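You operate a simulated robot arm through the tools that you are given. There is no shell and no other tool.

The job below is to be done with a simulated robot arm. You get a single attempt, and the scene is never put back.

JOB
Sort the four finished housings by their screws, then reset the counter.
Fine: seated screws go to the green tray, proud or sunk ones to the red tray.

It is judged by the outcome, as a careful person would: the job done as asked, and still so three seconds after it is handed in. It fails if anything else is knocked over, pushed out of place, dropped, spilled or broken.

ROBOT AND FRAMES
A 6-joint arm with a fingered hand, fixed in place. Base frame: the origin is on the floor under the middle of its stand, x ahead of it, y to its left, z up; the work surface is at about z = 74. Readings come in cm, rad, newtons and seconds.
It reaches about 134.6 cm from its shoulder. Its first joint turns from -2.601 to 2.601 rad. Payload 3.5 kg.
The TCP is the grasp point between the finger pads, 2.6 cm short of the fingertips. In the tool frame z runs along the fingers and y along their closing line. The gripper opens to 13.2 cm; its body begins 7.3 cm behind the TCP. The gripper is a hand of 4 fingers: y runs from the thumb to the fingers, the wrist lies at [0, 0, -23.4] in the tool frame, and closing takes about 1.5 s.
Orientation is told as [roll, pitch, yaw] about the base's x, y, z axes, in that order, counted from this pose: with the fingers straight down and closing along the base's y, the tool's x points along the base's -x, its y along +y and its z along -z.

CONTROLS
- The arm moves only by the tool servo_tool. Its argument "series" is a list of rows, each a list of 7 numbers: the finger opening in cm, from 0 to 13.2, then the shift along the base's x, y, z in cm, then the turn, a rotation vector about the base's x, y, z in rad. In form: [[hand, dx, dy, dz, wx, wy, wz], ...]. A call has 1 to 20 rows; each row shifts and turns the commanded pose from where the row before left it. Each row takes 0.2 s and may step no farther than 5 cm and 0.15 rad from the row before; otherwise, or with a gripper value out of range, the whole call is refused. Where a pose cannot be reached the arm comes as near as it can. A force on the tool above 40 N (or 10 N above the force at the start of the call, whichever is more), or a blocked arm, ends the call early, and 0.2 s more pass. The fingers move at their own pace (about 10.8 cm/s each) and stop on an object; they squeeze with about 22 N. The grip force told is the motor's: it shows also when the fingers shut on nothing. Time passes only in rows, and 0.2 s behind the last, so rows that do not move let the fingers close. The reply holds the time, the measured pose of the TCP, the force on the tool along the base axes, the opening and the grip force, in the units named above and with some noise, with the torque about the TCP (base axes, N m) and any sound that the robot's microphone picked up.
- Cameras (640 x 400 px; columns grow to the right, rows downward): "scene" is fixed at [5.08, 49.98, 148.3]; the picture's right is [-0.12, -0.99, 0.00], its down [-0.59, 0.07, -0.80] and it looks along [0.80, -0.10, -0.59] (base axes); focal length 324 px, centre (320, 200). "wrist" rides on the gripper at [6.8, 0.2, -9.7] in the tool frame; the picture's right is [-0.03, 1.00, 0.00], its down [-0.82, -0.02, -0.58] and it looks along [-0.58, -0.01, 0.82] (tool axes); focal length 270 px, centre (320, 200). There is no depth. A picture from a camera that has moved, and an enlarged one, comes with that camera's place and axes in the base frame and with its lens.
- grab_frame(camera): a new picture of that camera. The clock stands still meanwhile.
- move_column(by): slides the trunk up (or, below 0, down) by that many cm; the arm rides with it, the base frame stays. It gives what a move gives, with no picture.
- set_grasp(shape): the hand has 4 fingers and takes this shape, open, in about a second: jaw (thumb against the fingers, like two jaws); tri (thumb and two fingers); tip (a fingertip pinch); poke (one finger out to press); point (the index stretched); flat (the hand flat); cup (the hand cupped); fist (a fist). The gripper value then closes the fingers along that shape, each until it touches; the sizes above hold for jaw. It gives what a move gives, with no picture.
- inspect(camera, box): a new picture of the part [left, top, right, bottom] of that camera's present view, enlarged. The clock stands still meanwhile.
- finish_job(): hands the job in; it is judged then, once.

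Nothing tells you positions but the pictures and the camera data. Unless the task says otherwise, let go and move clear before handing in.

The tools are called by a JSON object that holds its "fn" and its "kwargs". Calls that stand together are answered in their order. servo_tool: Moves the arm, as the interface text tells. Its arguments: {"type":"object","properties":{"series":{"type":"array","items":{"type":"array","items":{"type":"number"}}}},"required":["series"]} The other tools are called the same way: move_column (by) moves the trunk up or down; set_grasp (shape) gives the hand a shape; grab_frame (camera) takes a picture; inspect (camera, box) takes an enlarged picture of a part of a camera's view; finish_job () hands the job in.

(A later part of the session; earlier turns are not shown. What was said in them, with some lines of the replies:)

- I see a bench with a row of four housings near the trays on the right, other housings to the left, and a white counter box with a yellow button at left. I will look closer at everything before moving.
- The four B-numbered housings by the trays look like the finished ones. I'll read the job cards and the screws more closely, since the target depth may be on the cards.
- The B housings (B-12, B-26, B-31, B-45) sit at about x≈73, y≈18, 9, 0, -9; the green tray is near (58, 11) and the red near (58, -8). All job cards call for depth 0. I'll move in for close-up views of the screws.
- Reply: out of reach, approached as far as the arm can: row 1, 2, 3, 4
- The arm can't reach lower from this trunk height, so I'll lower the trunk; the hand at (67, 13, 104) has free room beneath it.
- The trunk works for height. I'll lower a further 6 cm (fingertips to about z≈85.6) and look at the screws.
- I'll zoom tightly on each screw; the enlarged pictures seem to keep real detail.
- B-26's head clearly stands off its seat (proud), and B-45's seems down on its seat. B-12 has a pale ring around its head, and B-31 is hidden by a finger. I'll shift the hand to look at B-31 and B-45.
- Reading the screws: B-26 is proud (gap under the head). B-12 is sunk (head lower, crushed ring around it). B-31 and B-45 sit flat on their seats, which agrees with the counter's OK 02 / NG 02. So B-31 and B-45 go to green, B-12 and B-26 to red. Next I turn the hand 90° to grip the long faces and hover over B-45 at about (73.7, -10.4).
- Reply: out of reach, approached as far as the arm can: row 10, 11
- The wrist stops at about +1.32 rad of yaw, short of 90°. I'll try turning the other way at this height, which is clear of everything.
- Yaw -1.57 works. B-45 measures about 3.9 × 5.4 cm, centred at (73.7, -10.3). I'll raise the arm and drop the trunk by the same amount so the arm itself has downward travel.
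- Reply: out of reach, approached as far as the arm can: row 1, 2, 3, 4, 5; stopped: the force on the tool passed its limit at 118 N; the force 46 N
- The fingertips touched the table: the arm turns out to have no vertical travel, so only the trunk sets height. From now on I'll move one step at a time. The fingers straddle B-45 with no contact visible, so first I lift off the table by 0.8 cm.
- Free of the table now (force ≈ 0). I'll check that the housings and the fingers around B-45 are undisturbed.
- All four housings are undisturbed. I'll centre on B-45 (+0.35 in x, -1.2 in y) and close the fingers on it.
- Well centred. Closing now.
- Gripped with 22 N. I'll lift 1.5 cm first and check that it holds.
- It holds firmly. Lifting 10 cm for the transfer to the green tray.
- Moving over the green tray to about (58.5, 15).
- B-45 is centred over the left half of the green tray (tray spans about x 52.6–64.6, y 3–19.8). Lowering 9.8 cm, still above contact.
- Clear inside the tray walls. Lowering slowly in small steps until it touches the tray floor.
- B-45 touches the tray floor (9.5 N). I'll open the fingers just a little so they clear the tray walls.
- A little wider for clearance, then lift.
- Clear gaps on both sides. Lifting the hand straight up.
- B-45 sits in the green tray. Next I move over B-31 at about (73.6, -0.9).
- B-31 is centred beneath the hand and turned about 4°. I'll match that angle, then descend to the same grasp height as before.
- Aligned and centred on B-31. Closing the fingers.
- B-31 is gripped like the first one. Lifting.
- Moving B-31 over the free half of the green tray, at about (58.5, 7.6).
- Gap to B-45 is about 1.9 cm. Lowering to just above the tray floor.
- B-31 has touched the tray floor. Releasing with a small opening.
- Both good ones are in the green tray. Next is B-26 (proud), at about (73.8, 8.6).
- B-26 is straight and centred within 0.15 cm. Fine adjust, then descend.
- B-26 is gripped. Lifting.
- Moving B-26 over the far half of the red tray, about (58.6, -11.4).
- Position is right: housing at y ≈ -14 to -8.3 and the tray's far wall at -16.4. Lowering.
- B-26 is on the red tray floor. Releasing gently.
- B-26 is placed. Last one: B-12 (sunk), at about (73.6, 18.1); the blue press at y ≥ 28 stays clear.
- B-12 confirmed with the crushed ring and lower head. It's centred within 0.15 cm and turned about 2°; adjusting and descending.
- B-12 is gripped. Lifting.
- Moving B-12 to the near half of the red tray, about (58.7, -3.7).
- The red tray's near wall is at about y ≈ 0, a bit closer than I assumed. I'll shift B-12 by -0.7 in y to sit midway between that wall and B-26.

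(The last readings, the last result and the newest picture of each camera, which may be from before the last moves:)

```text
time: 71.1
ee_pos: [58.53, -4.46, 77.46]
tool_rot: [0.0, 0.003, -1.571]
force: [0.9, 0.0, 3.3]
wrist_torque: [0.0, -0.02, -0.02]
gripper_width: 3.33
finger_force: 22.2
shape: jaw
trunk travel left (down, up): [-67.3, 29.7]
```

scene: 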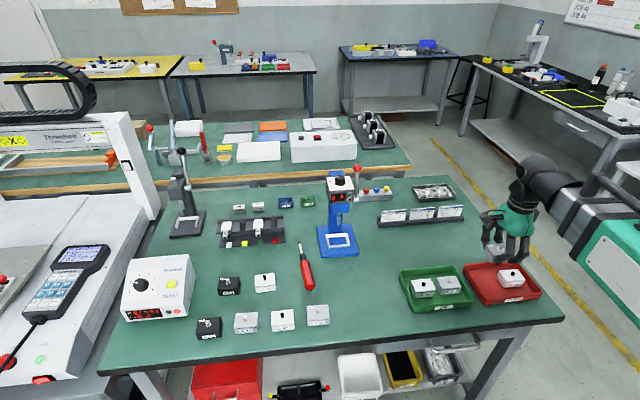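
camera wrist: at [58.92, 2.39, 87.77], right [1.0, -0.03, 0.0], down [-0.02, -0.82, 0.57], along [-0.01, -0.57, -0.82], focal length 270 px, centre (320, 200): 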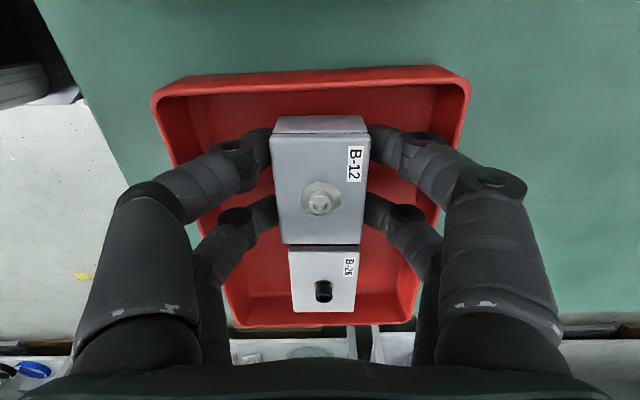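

B-12 is on the tray floor. Releasing.

{"fn": "servo_tool", "kwargs": {"series": [[3.8, 0, 0, 0, 0, 0, 0], [4.2, 0, 0, 0, 0, 0, 0], [4.6, 0, 0, 0, 0, 0, 0], [5.0, 0, 0, 0, 0, 0, 0], [5.2, 0, 0, 0, 0, 0, 0], [5.2, 0, 0, 0, 0, 0, 0]]}}

{"fn": "grab_frame", "kwargs": {"camera": "wrist"}}

```text
time: 72.5
ee_pos: [58.79, -4.4, 77.34]
tool_rot: [-0.001, 0.003, -1.571]
force: [-0.1, -1.2, 1.0]
wrist_torque: [0.02, -0.01, -0.03]
gripper_width: 5.17
finger_force: 0.0
shape: jaw
trunk travel left (down, up): [-67.3, 29.7]
```

```text
taken
camera wrist: at [58.92, 2.39, 87.17], right [1.0, -0.03, 0.0], down [-0.02, -0.82, 0.57], along [-0.01, -0.57, -0.82], focal length 270 px, centre (320, 200)
```

wrist: 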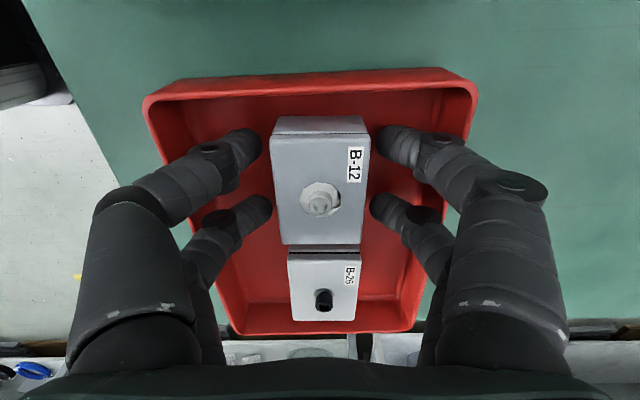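

{"fn": "move_column", "kwargs": {"by": 18}}

{"fn": "grab_frame", "kwargs": {"camera": "wrist"}}

{"fn": "grab_frame", "kwargs": {"camera": "scene"}}

{"fn": "inspect", "kwargs": {"camera": "scene", "box": [110, 240, 210, 330]}}

```text
time: 74.5
ee_pos: [58.74, -4.24, 95.46]
tool_rot: [0.0, 0.002, -1.571]
force: [0.0, 0.2, -0.8]
wrist_torque: [0.01, -0.01, 0.0]
gripper_width: 5.13
finger_force: 0.0
shape: jaw
trunk travel left (down, up): [-85.3, 11.7]
```

```text
taken
camera wrist: at [58.92, 2.39, 105.17], right [1.0, -0.03, 0.0], down [-0.02, -0.82, 0.57], along [-0.01, -0.57, -0.82], focal length 270 px, centre (320, 200)
```

wrist: 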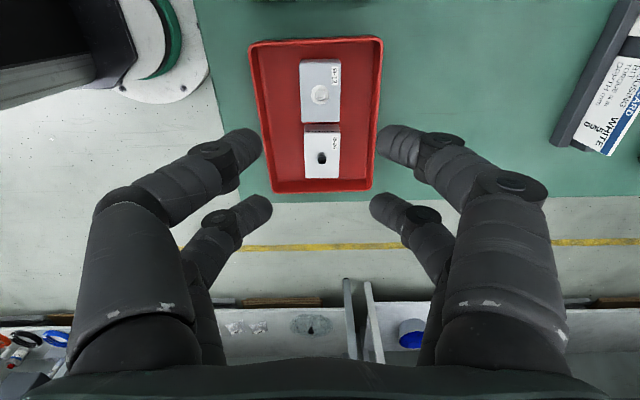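

```text
taken
```

scene: 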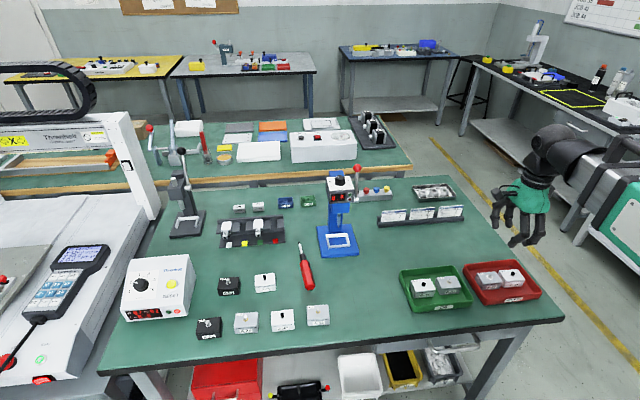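

```text
4.44 times, centred on (160, 285) of scene
camera zoom: at [5.08, 49.98, 148.3], right [-0.12, -0.99, 0.0], down [-0.59, 0.07, -0.8], along [0.8, -0.1, -0.59], focal length 1440 px, centre (1031, -178)
```

zoom: 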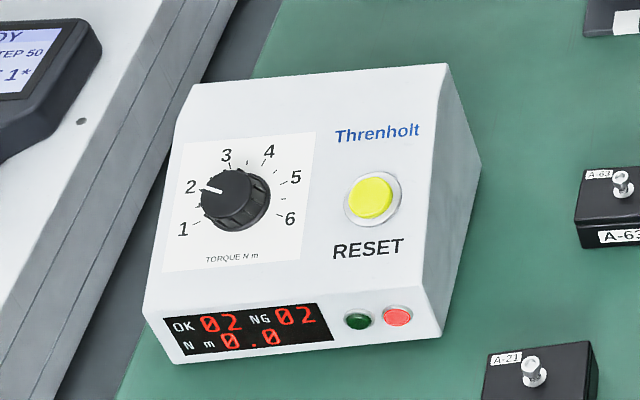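

All four housings are sorted: B-45 and B-31 in green, B-12 and B-26 in red. Now the counter; I'll look at the reset button and the box shape in detail.

{"fn": "inspect", "kwargs": {"camera": "scene", "box": [110, 245, 210, 325]}}

{"fn": "inspect", "kwargs": {"camera": "scene", "box": [155, 265, 205, 325]}}

{"fn": "inspect", "kwargs": {"camera": "scene", "box": [380, 240, 560, 320]}}

```text
5.00 times, centred on (160, 285) of scene
camera zoom: at [5.08, 49.98, 148.3], right [-0.12, -0.99, 0.0], down [-0.59, 0.07, -0.8], along [0.8, -0.1, -0.59], focal length 1620 px, centre (1120, -225)
```

zoom: 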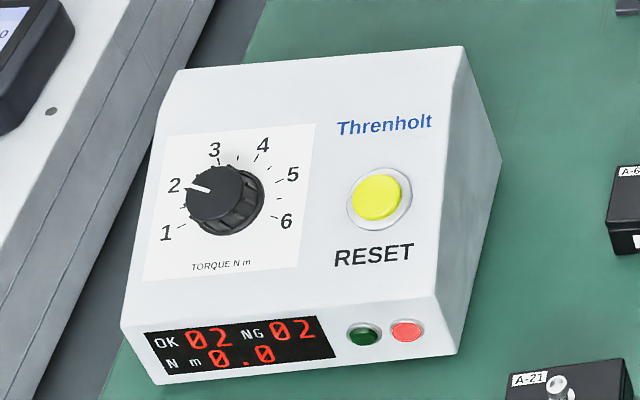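

```text
6.67 times, centred on (180, 295) of scene
camera zoom: at [5.08, 49.98, 148.3], right [-0.12, -0.99, 0.0], down [-0.59, 0.07, -0.8], along [0.8, -0.1, -0.59], focal length 2160 px, centre (1253, -433)
```

zoom: 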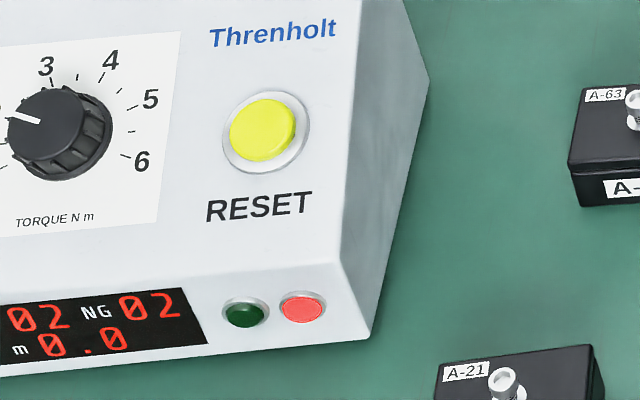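

```text
3.56 times, centred on (470, 280) of scene
camera zoom: at [5.08, 49.98, 148.3], right [-0.12, -0.99, 0.0], down [-0.59, 0.07, -0.8], along [0.8, -0.1, -0.59], focal length 1152 px, centre (-213, -84)
```

zoom: 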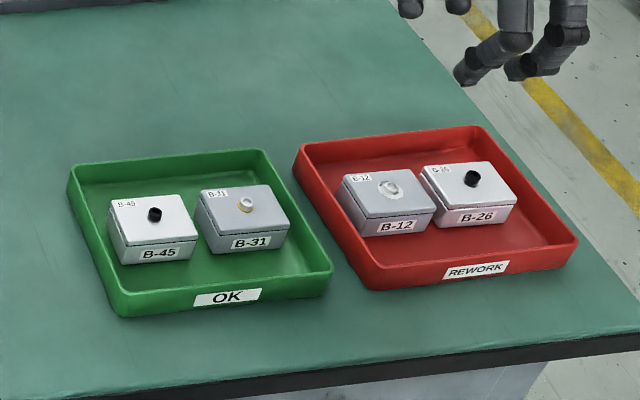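

Both trays and their contents look right. The counter's panel slopes only about 20°, and the yellow RESET cap is at about (64, 81.2, 81.5), so a vertical press will do. I'll raise the trunk so the hand clears the press (top ≈ 101), then travel to the counter.

{"fn": "move_column", "kwargs": {"by": 10.5}}

{"fn": "grab_frame", "kwargs": {"camera": "scene"}}

```text
time: 75.8
ee_pos: [58.76, -4.39, 105.87]
tool_rot: [0.001, 0.004, -1.571]
force: [0.0, 0.4, 0.1]
wrist_torque: [0.03, -0.02, -0.02]
gripper_width: 5.12
finger_force: 0.2
shape: jaw
trunk travel left (down, up): [-95.8, 1.2]
```

```text
taken
```

scene: 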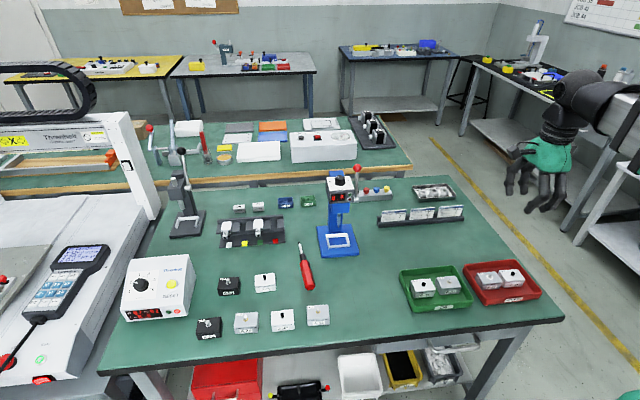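

Travelling at z≈106 along x≈59 toward the counter, turning the hand gradually; first half.

{"fn": "servo_tool", "kwargs": {"series": [[5.2, 0, 4, 0, 0, 0, 0.078], [5.2, 0, 4, 0, 0, 0, 0.078], [5.2, 0, 4, 0, 0, 0, 0.078], [5.2, 0, 4, 0, 0, 0, 0.078], [5.2, 0, 4, 0, 0, 0, 0.078], [5.2, 0, 4, 0, 0, 0, 0.078], [5.2, 0, 4, 0, 0, 0, 0.078], [5.2, 0, 4, 0, 0, 0, 0.078], [5.2, 0, 4, 0, 0, 0, 0.078], [5.2, 0, 4, 0, 0, 0, 0.078], [5.2, 0, 0, 0, 0, 0, 0]]}}

{"fn": "grab_frame", "kwargs": {"camera": "scene"}}

{"fn": "grab_frame", "kwargs": {"camera": "wrist"}}

```text
time: 78.2
ee_pos: [58.78, 35.78, 105.95]
tool_rot: [-0.001, 0.003, -0.789]
force: [-0.3, 0.5, 0.7]
wrist_torque: [-0.05, 0.03, -0.01]
gripper_width: 5.15
finger_force: 0.0
shape: jaw
trunk travel left (down, up): [-95.8, 1.2]
```

```text
taken
```

scene: 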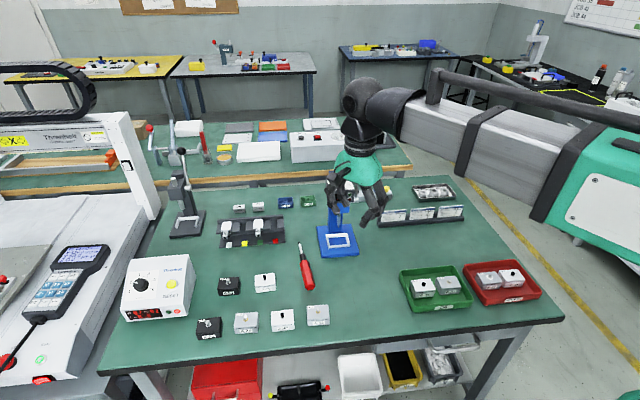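

```text
taken
camera wrist: at [54.12, 40.76, 115.67], right [0.73, 0.69, 0.0], down [0.56, -0.6, 0.57], along [0.39, -0.42, -0.82], focal length 270 px, centre (320, 200)
```

wrist: 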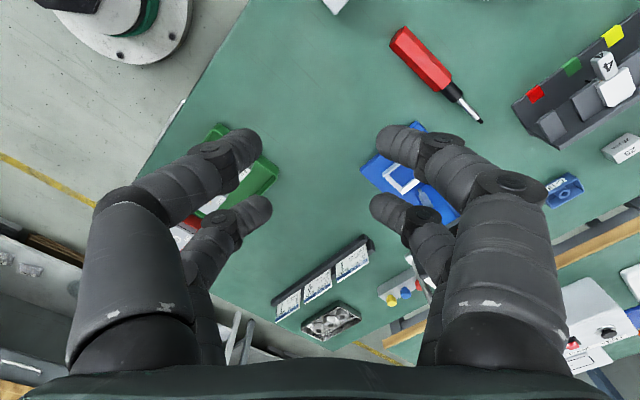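

Clear so far. Second half, to above the counter.

{"fn": "servo_tool", "kwargs": {"series": [[5.2, 0.4, 4.5, 0, 0, 0, 0.078], [5.2, 0.4, 4.5, 0, 0, 0, 0.078], [5.2, 0.4, 4.5, 0, 0, 0, 0.078], [5.2, 0.4, 4.5, 0, 0, 0, 0.078], [5.2, 0.4, 4.5, 0, 0, 0, 0.078], [5.2, 0.4, 4.5, 0, 0, 0, 0.078], [5.2, 0.4, 4.5, 0, 0, 0, 0.078], [5.2, 0.4, 4.5, 0, 0, 0, 0.078], [5.2, 0.4, 4.5, 0, 0, 0, 0.078], [5.2, 0.4, 4.5, 0, 0, 0, 0.078], [5.2, 0, 0, 0, 0, 0, 0]]}}

{"fn": "grab_frame", "kwargs": {"camera": "scene"}}

{"fn": "grab_frame", "kwargs": {"camera": "wrist"}}

```text
time: 80.7
ee_pos: [62.74, 80.59, 106.01]
tool_rot: [0.0, 0.003, -0.009]
force: [0.5, 0.4, -0.8]
wrist_torque: [0.01, 0.01, -0.01]
gripper_width: 5.18
finger_force: 0.0
shape: jaw
trunk travel left (down, up): [-95.8, 1.2]
```

```text
taken
```

scene: 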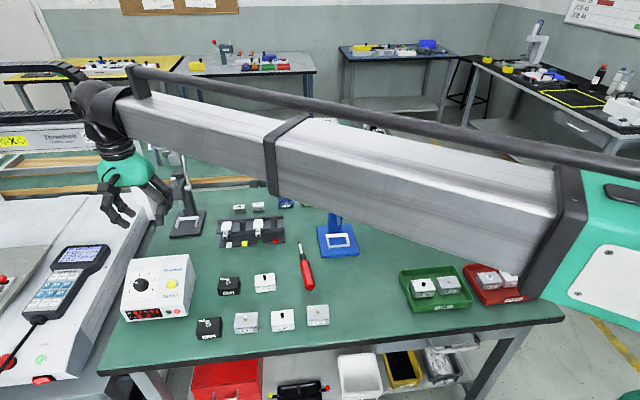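

```text
taken
camera wrist: at [56.05, 80.8, 115.67], right [0.03, 1.0, 0.0], down [0.82, -0.03, 0.57], along [0.57, -0.02, -0.82], focal length 270 px, centre (320, 200)
```

wrist: 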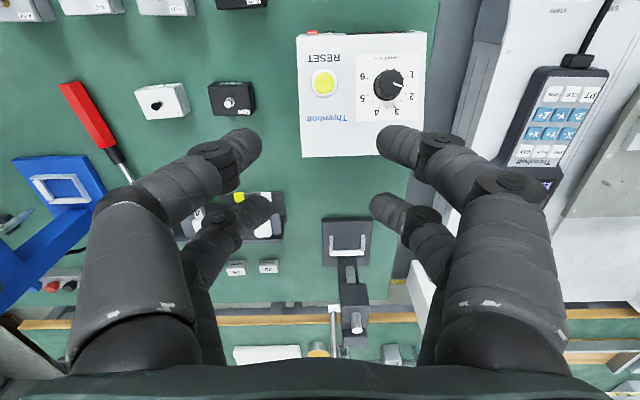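

The hand is above the counter; the wrist view puts the RESET cap at about (63.3, 81.1). I'll form the poke shape up here and see where the fingertip lies.

{"fn": "set_grasp", "kwargs": {"shape": "poke"}}

{"fn": "grab_frame", "kwargs": {"camera": "wrist"}}

{"fn": "inspect", "kwargs": {"camera": "scene", "box": [50, 60, 210, 260]}}

```text
time: 81.5
ee_pos: [62.82, 80.59, 105.89]
tool_rot: [0.0, 0.004, -0.012]
force: [0.0, -0.2, -1.1]
wrist_torque: [-0.01, 0.01, -0.03]
gripper_width: 0.0
finger_force: 0.1
shape: poke
trunk travel left (down, up): [-95.8, 1.2]
```

```text
taken
camera wrist: at [56.08, 80.76, 115.67], right [0.04, 1.0, 0.0], down [0.82, -0.03, 0.57], along [0.57, -0.02, -0.82], focal length 270 px, centre (320, 200)
```

wrist: 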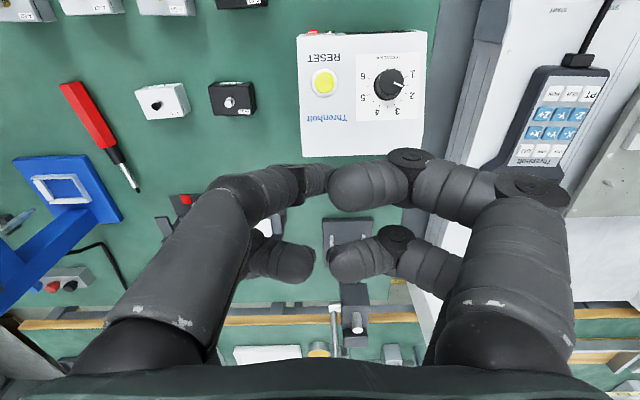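

```text
2.00 times, centred on (130, 160) of scene
camera zoom: at [5.08, 49.98, 148.3], right [-0.12, -0.99, 0.0], down [-0.59, 0.07, -0.8], along [0.8, -0.1, -0.59], focal length 648 px, centre (700, 280)
```

zoom: 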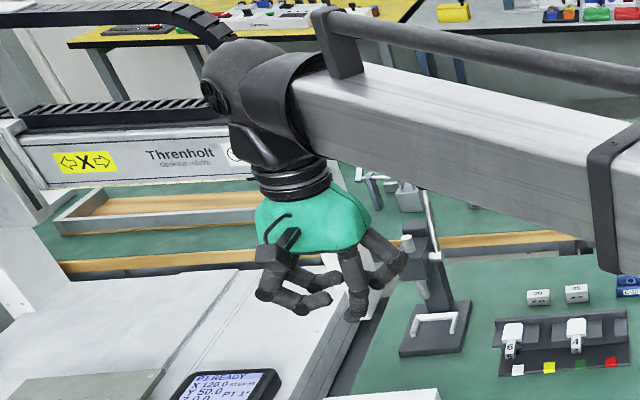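

I'll zoom in to find the poking fingertip precisely.

{"fn": "inspect", "kwargs": {"camera": "wrist", "box": [200, 140, 440, 290]}}

{"fn": "inspect", "kwargs": {"camera": "scene", "box": [105, 170, 185, 230]}}

```text
2.67 times, centred on (320, 215) of wrist
camera zoom: at [56.08, 80.76, 115.67], right [0.04, 1.0, 0.0], down [0.82, -0.03, 0.57], along [0.57, -0.02, -0.82], focal length 721 px, centre (320, 160)
```

zoom: 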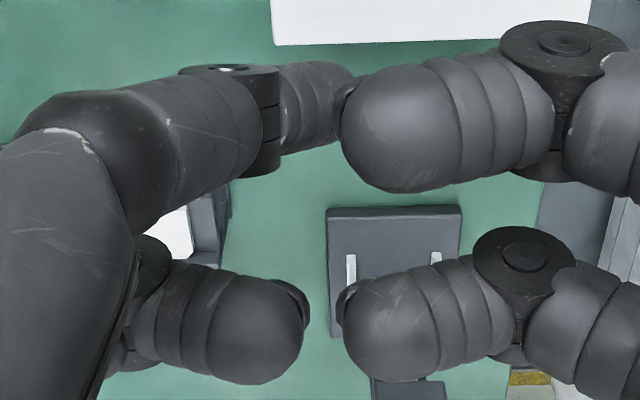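

```text
6.67 times, centred on (145, 200) of scene
camera zoom: at [5.08, 49.98, 148.3], right [-0.12, -0.99, 0.0], down [-0.59, 0.07, -0.8], along [0.8, -0.1, -0.59], focal length 2160 px, centre (1487, 200)
```

zoom: 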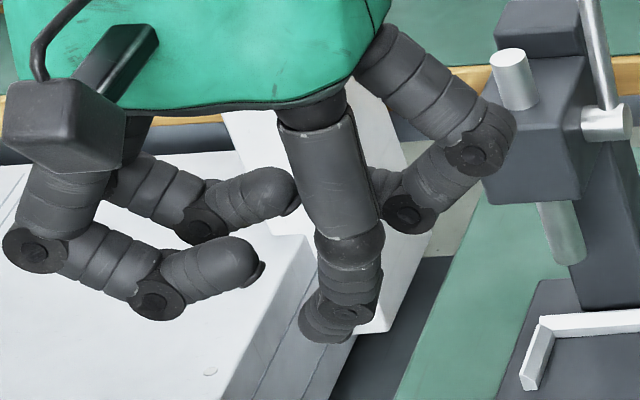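

The poking fingertip is about 2.7 cm below the TCP and near its axis; the other fingers are curled higher. I'll lower to about z=90 (tip ~5.5 cm above the button) and refine.

{"fn": "move_column", "kwargs": {"by": -15.9}}

{"fn": "grab_frame", "kwargs": {"camera": "wrist"}}

{"fn": "grab_frame", "kwargs": {"camera": "scene"}}

{"fn": "inspect", "kwargs": {"camera": "scene", "box": [110, 190, 230, 330]}}

```text
time: 83.4
ee_pos: [62.95, 80.54, 90.04]
tool_rot: [0.001, 0.003, -0.01]
force: [-0.2, -0.2, 0.3]
wrist_torque: [0.0, -0.04, -0.01]
gripper_width: 0.0
finger_force: 0.2
shape: poke
trunk travel left (down, up): [-79.9, 17.1]
```

```text
taken
camera wrist: at [56.07, 80.76, 99.78], right [0.04, 1.0, 0.0], down [0.82, -0.03, 0.57], along [0.57, -0.02, -0.82], focal length 270 px, centre (320, 200)
```

wrist: 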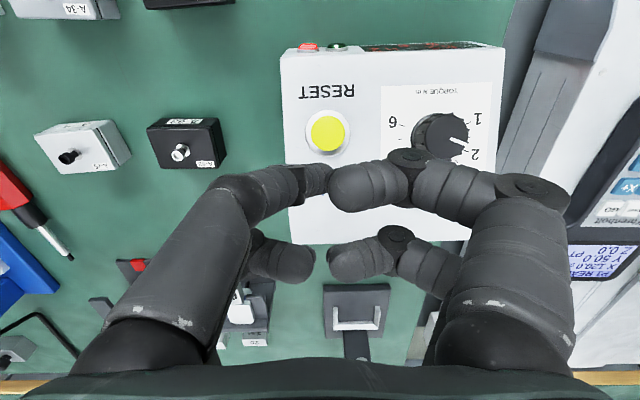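

```text
taken
```

scene: 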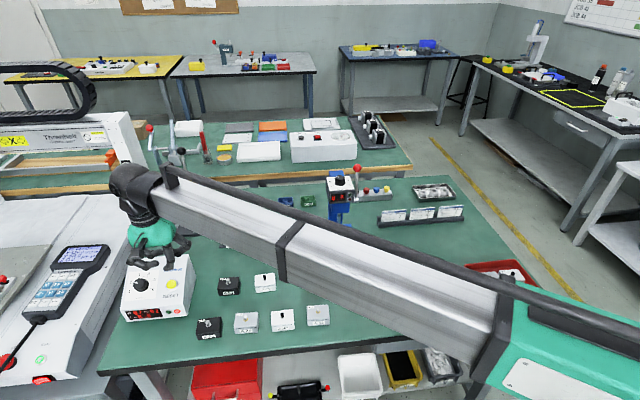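

```text
2.86 times, centred on (170, 260) of scene
camera zoom: at [5.08, 49.98, 148.3], right [-0.12, -0.99, 0.0], down [-0.59, 0.07, -0.8], along [0.8, -0.1, -0.59], focal length 926 px, centre (749, 29)
```

zoom: 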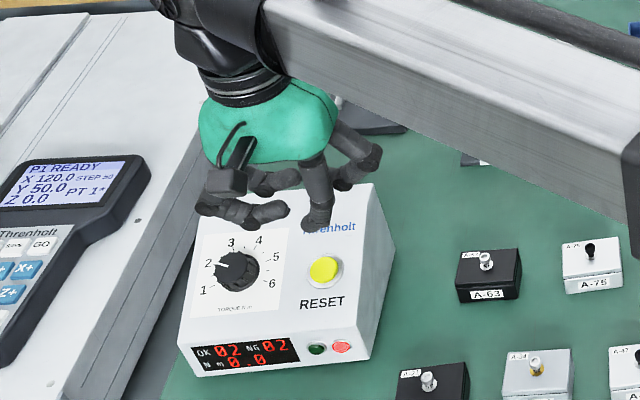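

The button cap (about 2.3 cm wide) is nearly under the fingertip already. A small shift, then down to about 1.5 cm above it.

{"fn": "servo_tool", "kwargs": {"series": [[0, -0.2, 0.3, 0, 0, 0, 0], [0, 0, 0, 0, 0, 0, 0]]}}

{"fn": "move_column", "kwargs": {"by": -3.5}}

{"fn": "grab_frame", "kwargs": {"camera": "wrist"}}

{"fn": "inspect", "kwargs": {"camera": "scene", "box": [120, 240, 220, 320]}}

```text
time: 84.0
ee_pos: [62.62, 80.91, 90.01]
tool_rot: [0.001, 0.004, -0.011]
force: [1.0, -0.2, -1.0]
wrist_torque: [-0.01, -0.01, 0.02]
gripper_width: 0.0
finger_force: 15.8
shape: jaw
trunk travel left (down, up): [-79.9, 17.1]
```

```text
time: 84.8
ee_pos: [62.67, 80.96, 86.46]
tool_rot: [0.0, 0.002, -0.009]
force: [0.2, 0.4, -0.3]
wrist_torque: [0.01, -0.05, -0.01]
gripper_width: 0.0
finger_force: 22.1
shape: jaw
trunk travel left (down, up): [-76.4, 20.6]
```

```text
taken
camera wrist: at [55.85, 81.04, 96.28], right [0.04, 1.0, 0.0], down [0.82, -0.03, 0.57], along [0.57, -0.02, -0.82], focal length 270 px, centre (320, 200)
```

wrist: 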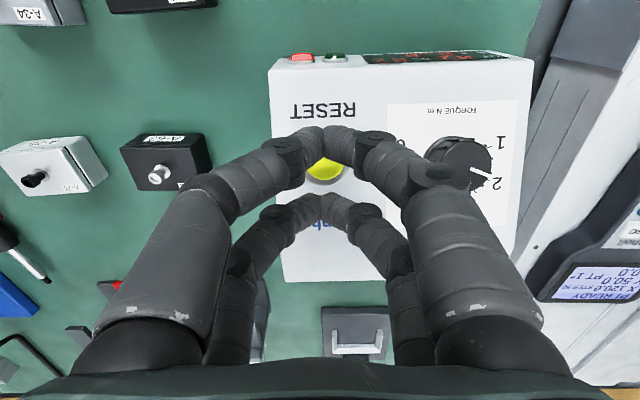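

```text
5.00 times, centred on (170, 280) of scene
camera zoom: at [5.08, 49.98, 148.3], right [-0.12, -0.99, 0.0], down [-0.59, 0.07, -0.8], along [0.8, -0.1, -0.59], focal length 1620 px, centre (1070, -200)
```

zoom: 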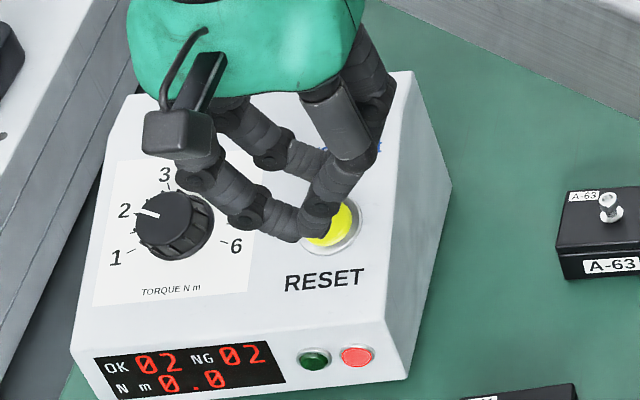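

Sending a hand value switched the hand back to jaw and closed it; nothing was touched. I'll raise up, set poke again, and then use only the trunk for the press.

{"fn": "move_column", "kwargs": {"by": 6}}

{"fn": "set_grasp", "kwargs": {"shape": "poke"}}

{"fn": "grab_frame", "kwargs": {"camera": "wrist"}}

{"fn": "inspect", "kwargs": {"camera": "scene", "box": [110, 210, 220, 320]}}

```text
time: 85.8
ee_pos: [62.68, 80.77, 92.58]
tool_rot: [0.0, 0.004, -0.01]
force: [0.8, -0.2, -0.3]
wrist_torque: [0.01, 0.0, 0.03]
gripper_width: 0.0
finger_force: 22.0
shape: jaw
trunk travel left (down, up): [-82.4, 14.6]
```

```text
time: 86.7
ee_pos: [62.73, 80.91, 92.59]
tool_rot: [-0.001, 0.004, -0.011]
force: [0.4, 0.3, 0.7]
wrist_torque: [-0.02, -0.02, -0.01]
gripper_width: 0.0
finger_force: 0.1
shape: poke
trunk travel left (down, up): [-82.4, 14.6]
```

```text
taken
camera wrist: at [55.86, 81.05, 102.27], right [0.04, 1.0, 0.0], down [0.82, -0.03, 0.57], along [0.57, -0.02, -0.82], focal length 270 px, centre (320, 200)
```

wrist: 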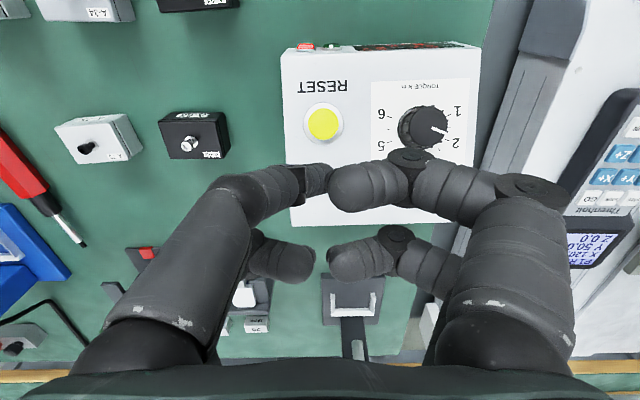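

```text
3.64 times, centred on (165, 265) of scene
camera zoom: at [5.08, 49.98, 148.3], right [-0.12, -0.99, 0.0], down [-0.59, 0.07, -0.8], along [0.8, -0.1, -0.59], focal length 1178 px, centre (884, -36)
```

zoom: 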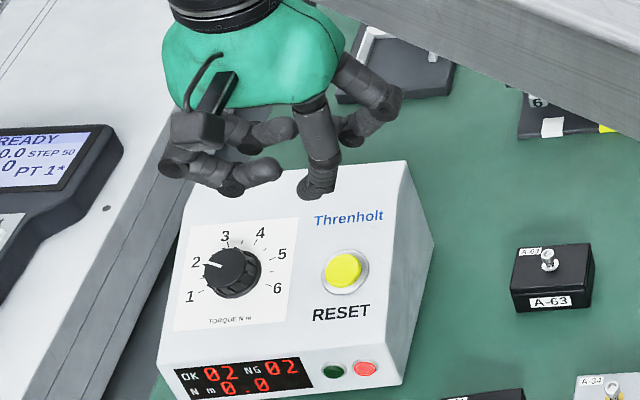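

The tip now lines up with the button in both views (within ~0.4 cm of centre). Lowering 6 cm with the trunk only.

{"fn": "move_column", "kwargs": {"by": -6}}

{"fn": "grab_frame", "kwargs": {"camera": "wrist"}}

{"fn": "inspect", "kwargs": {"camera": "scene", "box": [120, 240, 220, 320]}}

```text
time: 87.7
ee_pos: [62.71, 80.83, 86.55]
tool_rot: [0.0, 0.005, -0.01]
force: [0.3, -0.9, 0.2]
wrist_torque: [0.02, 0.02, 0.0]
gripper_width: 0.01
finger_force: 0.0
shape: poke
trunk travel left (down, up): [-76.4, 20.6]
```

```text
taken
camera wrist: at [55.86, 81.04, 96.28], right [0.04, 1.0, 0.0], down [0.82, -0.03, 0.57], along [0.57, -0.02, -0.82], focal length 270 px, centre (320, 200)
```

wrist: 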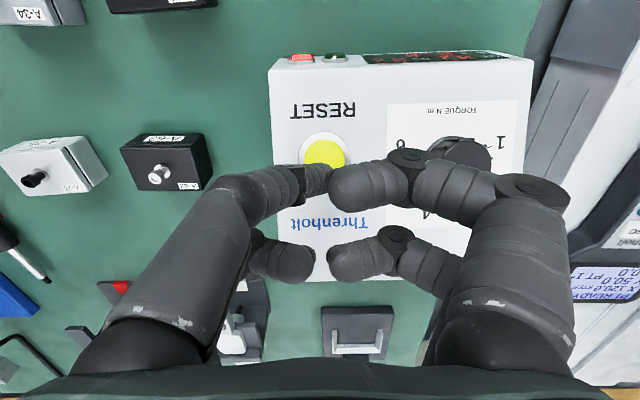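

```text
5.00 times, centred on (170, 280) of scene
camera zoom: at [5.08, 49.98, 148.3], right [-0.12, -0.99, 0.0], down [-0.59, 0.07, -0.8], along [0.8, -0.1, -0.59], focal length 1620 px, centre (1070, -200)
```

zoom: 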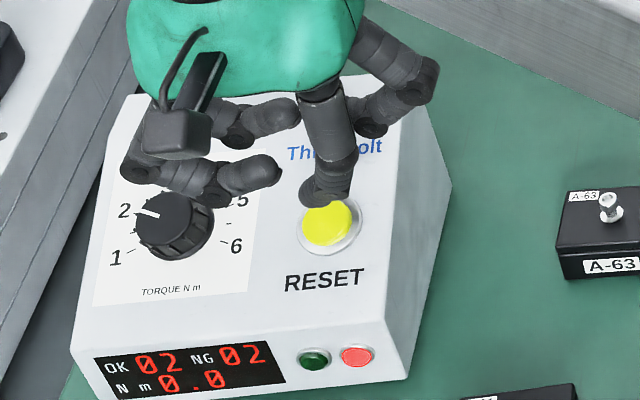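

The tip is about 1.6 cm above the cap and centred on it; the curled fingers are well clear of the knob. Lowering in small steps.

{"fn": "move_column", "kwargs": {"by": -1.0}}

{"fn": "inspect", "kwargs": {"camera": "scene", "box": [120, 240, 220, 320]}}

```text
time: 88.2
ee_pos: [62.73, 80.86, 85.6]
tool_rot: [-0.001, 0.003, -0.01]
force: [-0.7, 0.9, -0.2]
wrist_torque: [0.02, 0.01, 0.01]
gripper_width: 0.0
finger_force: 0.1
shape: poke
trunk travel left (down, up): [-75.4, 21.6]
```

```text
5.00 times, centred on (170, 280) of scene
camera zoom: at [5.08, 49.98, 148.3], right [-0.12, -0.99, 0.0], down [-0.59, 0.07, -0.8], along [0.8, -0.1, -0.59], focal length 1620 px, centre (1070, -200)
```

zoom: 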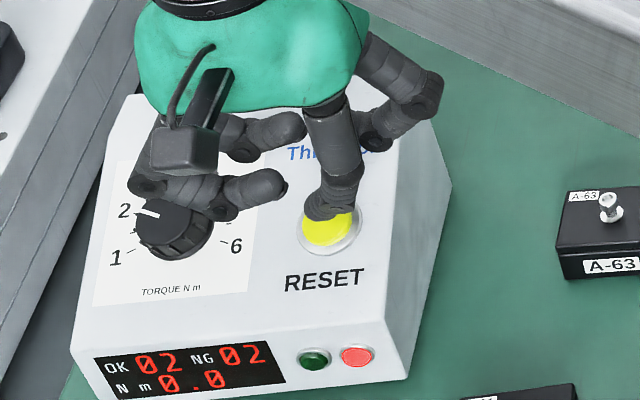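

{"fn": "move_column", "kwargs": {"by": -0.3}}

```text
time: 88.8
ee_pos: [62.57, 80.99, 85.18]
tool_rot: [-0.001, 0.002, -0.01]
force: [0.2, -0.4, -0.1]
wrist_torque: [0.02, 0.01, 0.01]
gripper_width: 0.01
finger_force: 0.0
shape: poke
trunk travel left (down, up): [-75.1, 21.9]
```

{"fn": "move_column", "kwargs": {"by": -0.3}}

{"fn": "inspect", "kwargs": {"camera": "scene", "box": [140, 260, 200, 310]}}

```text
time: 89.3
ee_pos: [62.58, 80.9, 84.98]
tool_rot: [-0.003, 0.004, -0.01]
force: [0.0, 0.0, 1.6]
wrist_torque: [-0.01, -0.03, 0.01]
gripper_width: 0.02
finger_force: 0.1
shape: poke
trunk travel left (down, up): [-74.8, 22.2]
```

```text
8.00 times, centred on (170, 285) of scene
camera zoom: at [5.08, 49.98, 148.3], right [-0.12, -0.99, 0.0], down [-0.59, 0.07, -0.8], along [0.8, -0.1, -0.59], focal length 2592 px, centre (1520, -480)
```

zoom: 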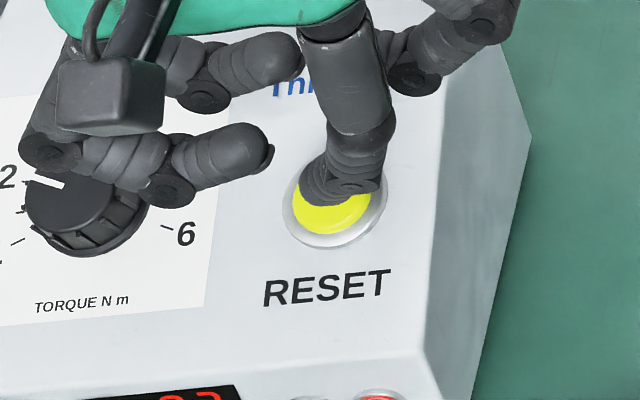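

Just about touching. Pressing on in small steps while watching force, sound and display.

{"fn": "move_column", "kwargs": {"by": -0.2}}

{"fn": "inspect", "kwargs": {"camera": "scene", "box": [110, 245, 210, 325]}}

```text
time: 89.8
ee_pos: [62.61, 80.79, 84.72]
tool_rot: [0.0, 0.003, -0.009]
force: [-1.2, 0.4, 4.4]
wrist_torque: [0.03, -0.01, -0.01]
gripper_width: 0.0
finger_force: 0.0
shape: poke
trunk travel left (down, up): [-74.6, 22.4]
heard: click
```

```text
5.00 times, centred on (160, 285) of scene
camera zoom: at [5.08, 49.98, 148.3], right [-0.12, -0.99, 0.0], down [-0.59, 0.07, -0.8], along [0.8, -0.1, -0.59], focal length 1620 px, centre (1120, -225)
```

zoom: 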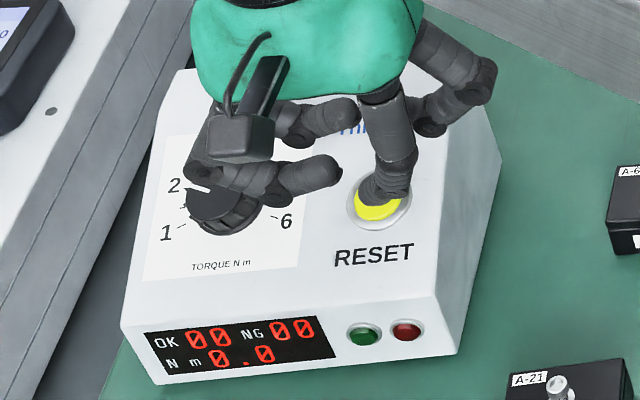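

Click heard, and the display reads OK 00 / NG 00. Releasing the button by lifting straight up.

{"fn": "move_column", "kwargs": {"by": 2}}

{"fn": "inspect", "kwargs": {"camera": "scene", "box": [110, 245, 210, 325]}}

```text
time: 90.5
ee_pos: [62.59, 80.92, 86.73]
tool_rot: [0.001, 0.004, -0.008]
force: [-0.4, 0.4, -0.2]
wrist_torque: [0.0, 0.01, -0.02]
gripper_width: 0.0
finger_force: 0.0
shape: poke
trunk travel left (down, up): [-76.6, 20.4]
```

```text
5.00 times, centred on (160, 285) of scene
camera zoom: at [5.08, 49.98, 148.3], right [-0.12, -0.99, 0.0], down [-0.59, 0.07, -0.8], along [0.8, -0.1, -0.59], focal length 1620 px, centre (1120, -225)
```

zoom: 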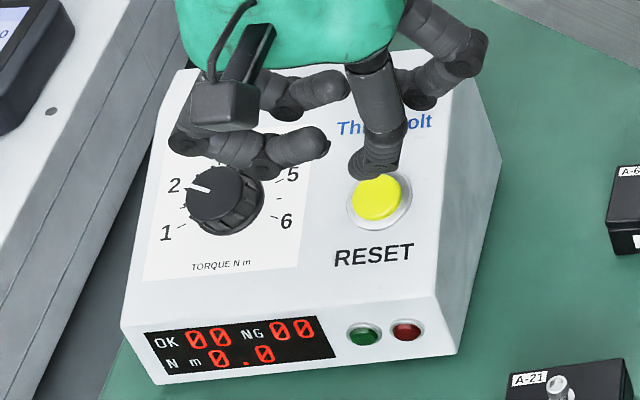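

The counter stays at 00/00 with the button released and the knob unmoved. I'll raise clear and check the whole bench once more.

{"fn": "move_column", "kwargs": {"by": 18}}

{"fn": "grab_frame", "kwargs": {"camera": "scene"}}

{"fn": "grab_frame", "kwargs": {"camera": "wrist"}}

{"fn": "inspect", "kwargs": {"camera": "scene", "box": [110, 245, 210, 325]}}

{"fn": "inspect", "kwargs": {"camera": "scene", "box": [380, 240, 560, 320]}}

```text
time: 92.5
ee_pos: [62.53, 80.81, 104.63]
tool_rot: [0.002, 0.004, -0.011]
force: [0.3, -0.5, 0.5]
wrist_torque: [0.02, 0.01, 0.01]
gripper_width: 0.0
finger_force: 0.1
shape: poke
trunk travel left (down, up): [-94.6, 2.4]
```

```text
taken
```

scene: 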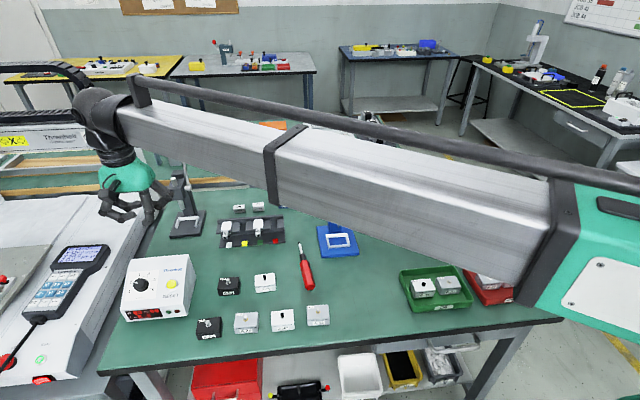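

```text
taken
camera wrist: at [55.86, 81.06, 114.46], right [0.04, 1.0, 0.0], down [0.82, -0.03, 0.57], along [0.57, -0.02, -0.82], focal length 270 px, centre (320, 200)
```

wrist: 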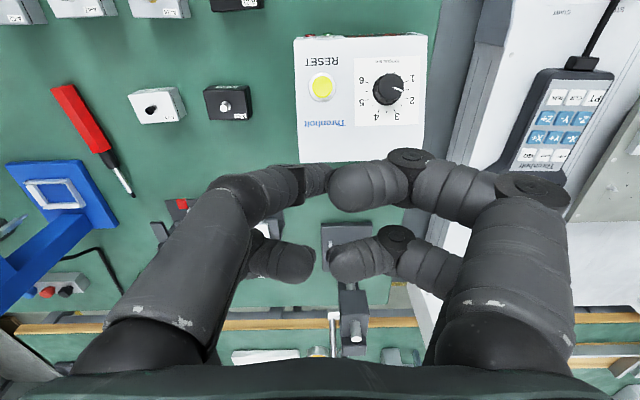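

```text
5.00 times, centred on (160, 285) of scene
camera zoom: at [5.08, 49.98, 148.3], right [-0.12, -0.99, 0.0], down [-0.59, 0.07, -0.8], along [0.8, -0.1, -0.59], focal length 1620 px, centre (1120, -225)
```

zoom: 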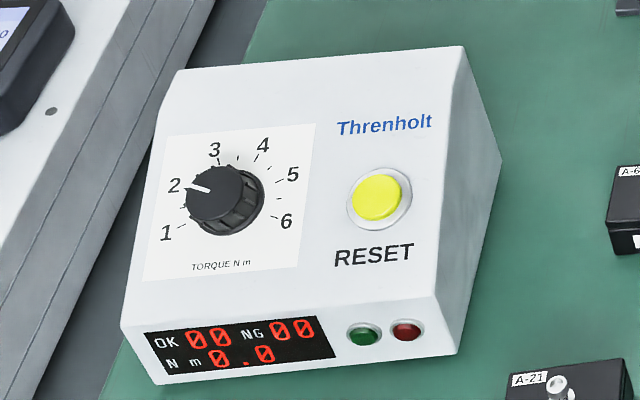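

```text
3.56 times, centred on (470, 280) of scene
camera zoom: at [5.08, 49.98, 148.3], right [-0.12, -0.99, 0.0], down [-0.59, 0.07, -0.8], along [0.8, -0.1, -0.59], focal length 1152 px, centre (-213, -84)
```

zoom: 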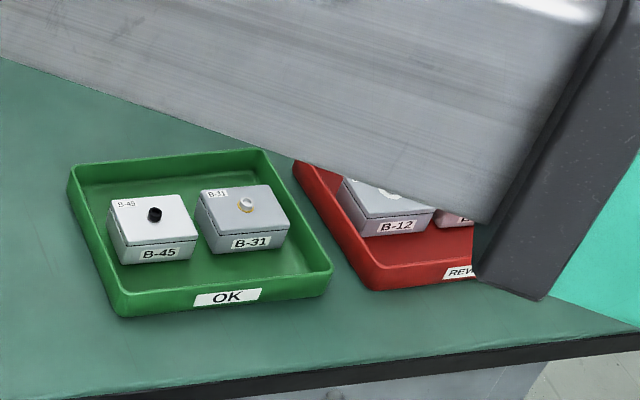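

B-45 and B-31 (seated) are in the green tray, and B-12 (sunk) and B-26 (proud) are in the red one. The counter reads 00/00, nothing else has moved, and the hand is clear, so I'm handing the job in.

{"fn": "finish_job", "kwargs": {}}

```text
The job is handed in.
```

The four finished housings are sorted and the counter is reset. I handed the job in and have had no verdict back.

| Housing | Screw | Tray |
|---|---|---|
| B-31 | Seated | Green |
| B-45 | Seated | Green |
| B-26 | Proud, with a gap under the head | Red |
| B-12 | Sunk, with a low head and a crushed ring around it | Red |

I judged the screws from close-up pictures. The two-and-two split matches what the counter showed before the reset (OK 02, NG 02). Pressing RESET gave a click, and the display stayed at OK 00 and NG 00 after I let go.

- **Table contact:** Early on I lowered the trunk too far and the fingertips hit the table at about 118 N while straddling B-45. The pictures afterwards showed nothing moved or damaged.
- **Final check:** In the last picture the arm partly hid the red tray. I saw both housings in it just after placing B-12.
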